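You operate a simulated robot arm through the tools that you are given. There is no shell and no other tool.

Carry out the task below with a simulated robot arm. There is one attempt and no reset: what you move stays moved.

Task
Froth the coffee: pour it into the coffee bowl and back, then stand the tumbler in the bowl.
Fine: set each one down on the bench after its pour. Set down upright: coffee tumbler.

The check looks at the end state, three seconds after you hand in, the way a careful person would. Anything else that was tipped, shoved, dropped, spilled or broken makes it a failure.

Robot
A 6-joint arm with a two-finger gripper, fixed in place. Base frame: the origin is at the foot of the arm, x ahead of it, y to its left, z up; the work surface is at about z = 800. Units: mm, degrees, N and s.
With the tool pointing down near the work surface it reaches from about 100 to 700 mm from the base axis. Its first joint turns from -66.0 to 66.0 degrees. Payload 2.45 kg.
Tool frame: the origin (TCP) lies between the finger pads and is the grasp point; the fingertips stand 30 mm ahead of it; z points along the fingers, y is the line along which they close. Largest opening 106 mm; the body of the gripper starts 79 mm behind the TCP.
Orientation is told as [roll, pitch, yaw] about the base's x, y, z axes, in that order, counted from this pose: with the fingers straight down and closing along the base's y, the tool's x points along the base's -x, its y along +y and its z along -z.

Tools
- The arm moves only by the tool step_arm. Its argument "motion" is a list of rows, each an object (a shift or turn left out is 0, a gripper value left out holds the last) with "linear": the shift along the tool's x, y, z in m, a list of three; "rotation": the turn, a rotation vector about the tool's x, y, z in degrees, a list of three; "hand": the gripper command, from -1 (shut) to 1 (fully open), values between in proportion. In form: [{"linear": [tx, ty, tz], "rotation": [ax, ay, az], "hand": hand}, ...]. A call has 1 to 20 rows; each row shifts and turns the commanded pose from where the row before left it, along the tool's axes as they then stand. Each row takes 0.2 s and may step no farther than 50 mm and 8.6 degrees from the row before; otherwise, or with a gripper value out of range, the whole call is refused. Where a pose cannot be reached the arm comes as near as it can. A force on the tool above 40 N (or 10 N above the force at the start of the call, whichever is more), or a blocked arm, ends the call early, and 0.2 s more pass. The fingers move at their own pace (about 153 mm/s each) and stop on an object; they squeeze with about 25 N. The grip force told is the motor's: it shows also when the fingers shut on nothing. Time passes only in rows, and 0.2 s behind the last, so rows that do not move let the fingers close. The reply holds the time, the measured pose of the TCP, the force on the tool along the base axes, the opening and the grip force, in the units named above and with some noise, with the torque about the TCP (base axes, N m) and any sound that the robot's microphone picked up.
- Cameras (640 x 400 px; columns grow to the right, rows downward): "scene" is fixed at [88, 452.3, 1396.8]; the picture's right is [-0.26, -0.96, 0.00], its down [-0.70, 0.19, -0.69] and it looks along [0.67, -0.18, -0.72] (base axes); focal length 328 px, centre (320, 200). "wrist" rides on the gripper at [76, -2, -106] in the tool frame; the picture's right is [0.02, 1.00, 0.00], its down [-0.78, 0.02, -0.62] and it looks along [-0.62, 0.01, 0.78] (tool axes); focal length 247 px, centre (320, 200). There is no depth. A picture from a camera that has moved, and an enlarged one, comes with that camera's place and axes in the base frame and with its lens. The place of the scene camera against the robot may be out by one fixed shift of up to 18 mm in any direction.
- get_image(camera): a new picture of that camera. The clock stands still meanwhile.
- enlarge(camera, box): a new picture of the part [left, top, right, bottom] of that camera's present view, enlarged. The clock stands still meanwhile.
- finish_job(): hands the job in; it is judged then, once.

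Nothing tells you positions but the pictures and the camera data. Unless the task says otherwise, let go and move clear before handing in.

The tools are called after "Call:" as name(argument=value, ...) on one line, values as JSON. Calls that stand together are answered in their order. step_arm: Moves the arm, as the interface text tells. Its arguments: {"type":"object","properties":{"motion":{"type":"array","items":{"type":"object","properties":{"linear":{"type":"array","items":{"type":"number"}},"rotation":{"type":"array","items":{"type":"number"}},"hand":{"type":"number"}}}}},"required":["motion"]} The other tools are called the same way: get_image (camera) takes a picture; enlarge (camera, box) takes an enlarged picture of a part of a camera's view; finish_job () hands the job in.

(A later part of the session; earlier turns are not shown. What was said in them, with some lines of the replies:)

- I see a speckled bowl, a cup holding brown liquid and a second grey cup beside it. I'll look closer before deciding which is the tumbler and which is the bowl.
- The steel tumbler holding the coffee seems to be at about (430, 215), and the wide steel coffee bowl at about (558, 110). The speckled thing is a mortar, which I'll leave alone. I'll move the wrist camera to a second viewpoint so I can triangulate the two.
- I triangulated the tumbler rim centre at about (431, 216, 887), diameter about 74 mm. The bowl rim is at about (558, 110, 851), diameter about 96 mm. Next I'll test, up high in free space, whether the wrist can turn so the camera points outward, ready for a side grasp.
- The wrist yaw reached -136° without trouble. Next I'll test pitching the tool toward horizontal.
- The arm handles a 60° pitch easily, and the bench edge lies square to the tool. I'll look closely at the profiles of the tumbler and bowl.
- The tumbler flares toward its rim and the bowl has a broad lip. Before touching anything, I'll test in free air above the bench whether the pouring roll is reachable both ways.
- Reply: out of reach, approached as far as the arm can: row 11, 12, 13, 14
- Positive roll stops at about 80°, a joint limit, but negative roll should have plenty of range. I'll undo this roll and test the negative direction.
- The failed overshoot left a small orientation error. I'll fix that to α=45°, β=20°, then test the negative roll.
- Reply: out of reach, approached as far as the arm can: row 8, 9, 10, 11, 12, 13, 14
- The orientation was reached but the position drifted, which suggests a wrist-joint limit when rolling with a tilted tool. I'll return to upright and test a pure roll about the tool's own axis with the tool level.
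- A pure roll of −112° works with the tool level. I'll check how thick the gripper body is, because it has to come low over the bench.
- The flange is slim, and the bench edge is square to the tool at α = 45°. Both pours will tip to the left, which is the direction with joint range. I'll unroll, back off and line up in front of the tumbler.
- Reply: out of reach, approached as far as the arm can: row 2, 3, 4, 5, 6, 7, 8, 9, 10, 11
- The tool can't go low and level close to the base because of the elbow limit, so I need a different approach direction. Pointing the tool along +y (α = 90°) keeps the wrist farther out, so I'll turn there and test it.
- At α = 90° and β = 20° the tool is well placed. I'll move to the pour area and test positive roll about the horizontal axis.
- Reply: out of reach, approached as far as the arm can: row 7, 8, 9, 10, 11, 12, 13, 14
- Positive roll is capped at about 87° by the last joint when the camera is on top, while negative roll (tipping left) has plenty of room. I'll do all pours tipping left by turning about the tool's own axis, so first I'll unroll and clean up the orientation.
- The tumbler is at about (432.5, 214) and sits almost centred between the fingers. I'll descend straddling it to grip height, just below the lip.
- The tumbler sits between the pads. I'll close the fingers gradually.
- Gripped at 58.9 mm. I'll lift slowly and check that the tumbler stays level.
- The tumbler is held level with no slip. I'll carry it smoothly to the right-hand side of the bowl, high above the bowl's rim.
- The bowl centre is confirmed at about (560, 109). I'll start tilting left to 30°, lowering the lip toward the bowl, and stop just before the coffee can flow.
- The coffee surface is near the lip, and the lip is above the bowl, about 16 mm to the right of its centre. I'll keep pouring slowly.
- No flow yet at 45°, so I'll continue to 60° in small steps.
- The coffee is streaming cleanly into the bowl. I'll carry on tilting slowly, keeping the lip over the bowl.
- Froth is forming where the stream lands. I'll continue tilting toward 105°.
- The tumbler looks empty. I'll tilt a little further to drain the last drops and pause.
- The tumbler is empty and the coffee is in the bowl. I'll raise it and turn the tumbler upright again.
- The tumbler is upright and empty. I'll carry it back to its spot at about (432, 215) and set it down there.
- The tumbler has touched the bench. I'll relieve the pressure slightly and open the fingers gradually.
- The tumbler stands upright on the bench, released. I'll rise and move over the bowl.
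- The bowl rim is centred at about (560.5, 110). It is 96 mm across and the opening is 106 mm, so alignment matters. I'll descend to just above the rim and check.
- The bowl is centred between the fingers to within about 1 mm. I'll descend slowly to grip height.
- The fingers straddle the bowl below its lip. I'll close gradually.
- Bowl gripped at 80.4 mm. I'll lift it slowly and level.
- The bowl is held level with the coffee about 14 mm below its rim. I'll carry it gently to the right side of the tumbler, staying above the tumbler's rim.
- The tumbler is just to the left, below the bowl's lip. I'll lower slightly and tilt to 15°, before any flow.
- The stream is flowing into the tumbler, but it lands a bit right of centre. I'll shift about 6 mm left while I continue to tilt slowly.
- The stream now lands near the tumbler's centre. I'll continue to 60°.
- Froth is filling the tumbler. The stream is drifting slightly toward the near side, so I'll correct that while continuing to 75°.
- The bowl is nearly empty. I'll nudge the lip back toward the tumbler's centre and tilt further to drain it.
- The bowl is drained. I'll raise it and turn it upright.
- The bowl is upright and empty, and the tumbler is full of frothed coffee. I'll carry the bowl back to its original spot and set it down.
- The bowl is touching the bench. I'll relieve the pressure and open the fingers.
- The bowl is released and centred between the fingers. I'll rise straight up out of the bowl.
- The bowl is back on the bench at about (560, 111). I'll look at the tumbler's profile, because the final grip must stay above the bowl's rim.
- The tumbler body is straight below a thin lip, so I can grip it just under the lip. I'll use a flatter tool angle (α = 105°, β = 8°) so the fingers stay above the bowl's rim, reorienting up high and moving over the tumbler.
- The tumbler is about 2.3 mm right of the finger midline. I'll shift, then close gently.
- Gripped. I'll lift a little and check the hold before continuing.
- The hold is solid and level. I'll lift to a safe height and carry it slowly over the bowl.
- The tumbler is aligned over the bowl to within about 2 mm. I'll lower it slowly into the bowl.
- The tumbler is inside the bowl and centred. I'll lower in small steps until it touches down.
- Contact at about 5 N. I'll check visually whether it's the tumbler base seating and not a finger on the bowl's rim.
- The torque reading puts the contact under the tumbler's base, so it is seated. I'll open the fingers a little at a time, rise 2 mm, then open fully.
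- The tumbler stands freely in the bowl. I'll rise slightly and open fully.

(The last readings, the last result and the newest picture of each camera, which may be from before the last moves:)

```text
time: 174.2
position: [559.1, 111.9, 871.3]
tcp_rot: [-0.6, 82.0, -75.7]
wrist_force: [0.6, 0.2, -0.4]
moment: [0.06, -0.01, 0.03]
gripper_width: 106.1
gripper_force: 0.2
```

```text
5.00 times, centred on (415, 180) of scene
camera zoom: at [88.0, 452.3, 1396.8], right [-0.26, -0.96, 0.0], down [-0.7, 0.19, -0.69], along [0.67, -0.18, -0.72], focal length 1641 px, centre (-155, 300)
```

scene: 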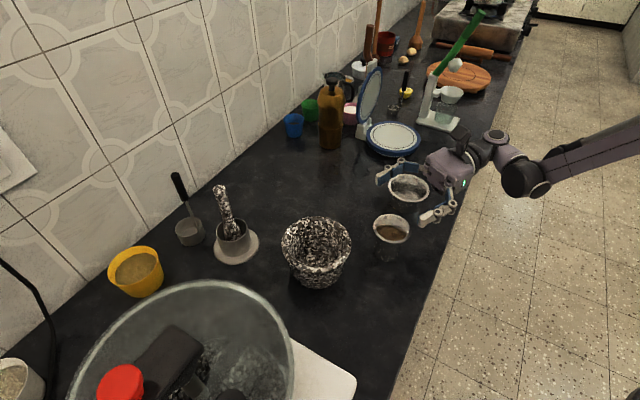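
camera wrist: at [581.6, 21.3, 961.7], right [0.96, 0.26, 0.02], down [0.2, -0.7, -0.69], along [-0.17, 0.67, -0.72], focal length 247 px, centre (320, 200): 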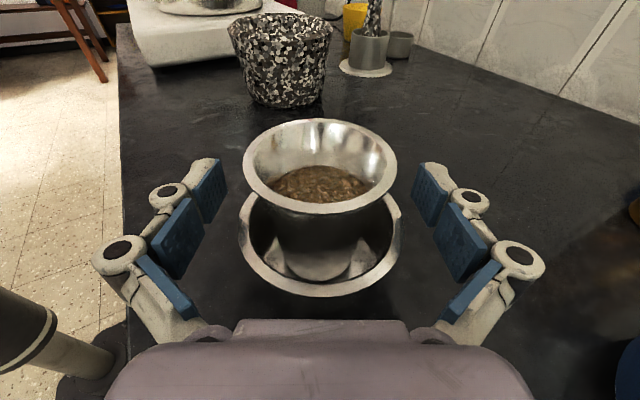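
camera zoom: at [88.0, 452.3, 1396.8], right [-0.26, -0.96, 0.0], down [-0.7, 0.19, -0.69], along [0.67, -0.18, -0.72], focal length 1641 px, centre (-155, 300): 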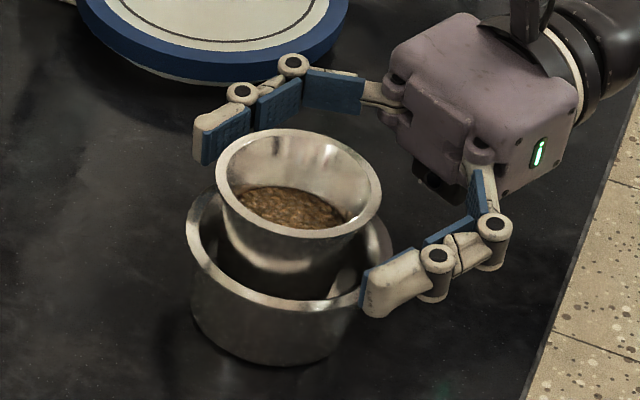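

The tumbler stands upright in the bowl, released. I'll rise straight up and back away.

Call:
step_arm(motion=[{"linear": [0.005, 0, -0.0007]}, {"linear": [0.005, 0, -0.0007]}, {"linear": [0.0099, 0, -0.0014]}, {"linear": [0.0099, 0, -0.0014]}, {"linear": [0.0099, 0, -0.0014]}, {"linear": [0.0148, 0, -0.0021]}, {"linear": [0.0148, 0, -0.0021]}, {"linear": [0.0148, 0, -0.0021]}, {"linear": [0.0148, 0, -0.0021]}, {"linear": [0.0148, 0, -0.0021]}, {"linear": [0.0148, 0, -0.0021]}, {"linear": [0.02, 0, -0.01]}, {"linear": [0.02, 0, -0.01]}, {"linear": [0.02, 0, -0.01]}, {}, {}])

Call:
get_image(camera="wrist")

Call:
get_image(camera="scene")

Call:
enlarge(camera="scene", box=[360, 140, 460, 260])

```text
time: 177.6
position: [568.1, 97.2, 1063.2]
tcp_rot: [-0.2, 82.0, -75.7]
wrist_force: [0.5, -0.5, -0.1]
moment: [0.01, 0.02, -0.04]
gripper_width: 105.8
gripper_force: 0.1
out of reach, approached as far as the arm can: row 14
```

```text
taken
camera wrist: at [589.6, 6.4, 1153.8], right [0.97, 0.25, 0.02], down [0.2, -0.7, -0.69], along [-0.16, 0.67, -0.72], focal length 247 px, centre (320, 200)
```

wrist: 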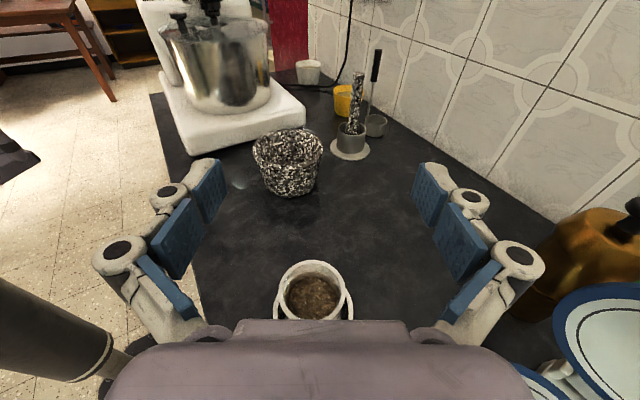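

```text
taken
```

scene: 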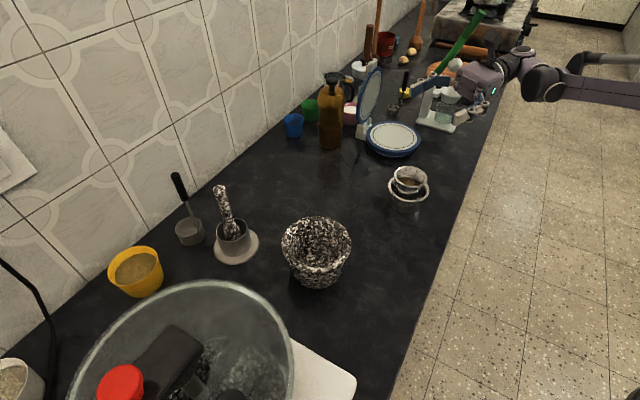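

```text
3.33 times, centred on (410, 200) of scene
camera zoom: at [88.0, 452.3, 1396.8], right [-0.26, -0.96, 0.0], down [-0.7, 0.19, -0.69], along [0.67, -0.18, -0.72], focal length 1094 px, centre (20, 200)
```

zoom: 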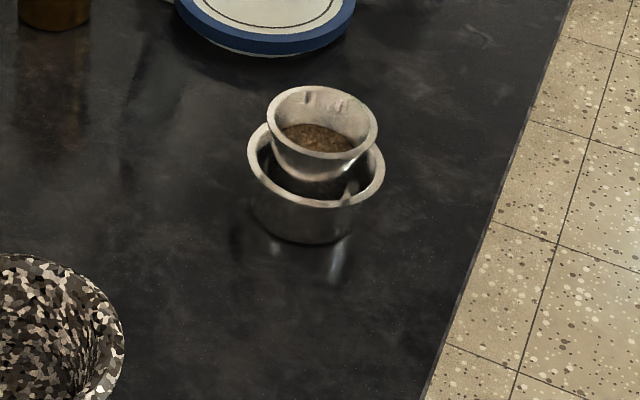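

The frothed coffee is back in the tumbler, which stands upright in the bowl. I can see no spills, nothing else has been disturbed, and the arm is clear, so I'm handing in.

Call:
finish_job()

```text
The job is handed in.
```

The coffee is frothed, and the tumbler stands upright in the coffee bowl with the coffee in it. I handed the job in and have not seen the check's verdict.

- **First pour:** I poured the coffee from the tumbler into the bowl, then set the tumbler upright on the bench.
- **Pour back:** I poured the coffee from the bowl back into the tumbler and set the bowl down on the bench where it had been.
- **Finish:** I lifted the full tumbler into the bowl, let go and moved the arm clear.

The last pictures show no spills, and nothing else on the bench looks moved. Froth formed during both pours.
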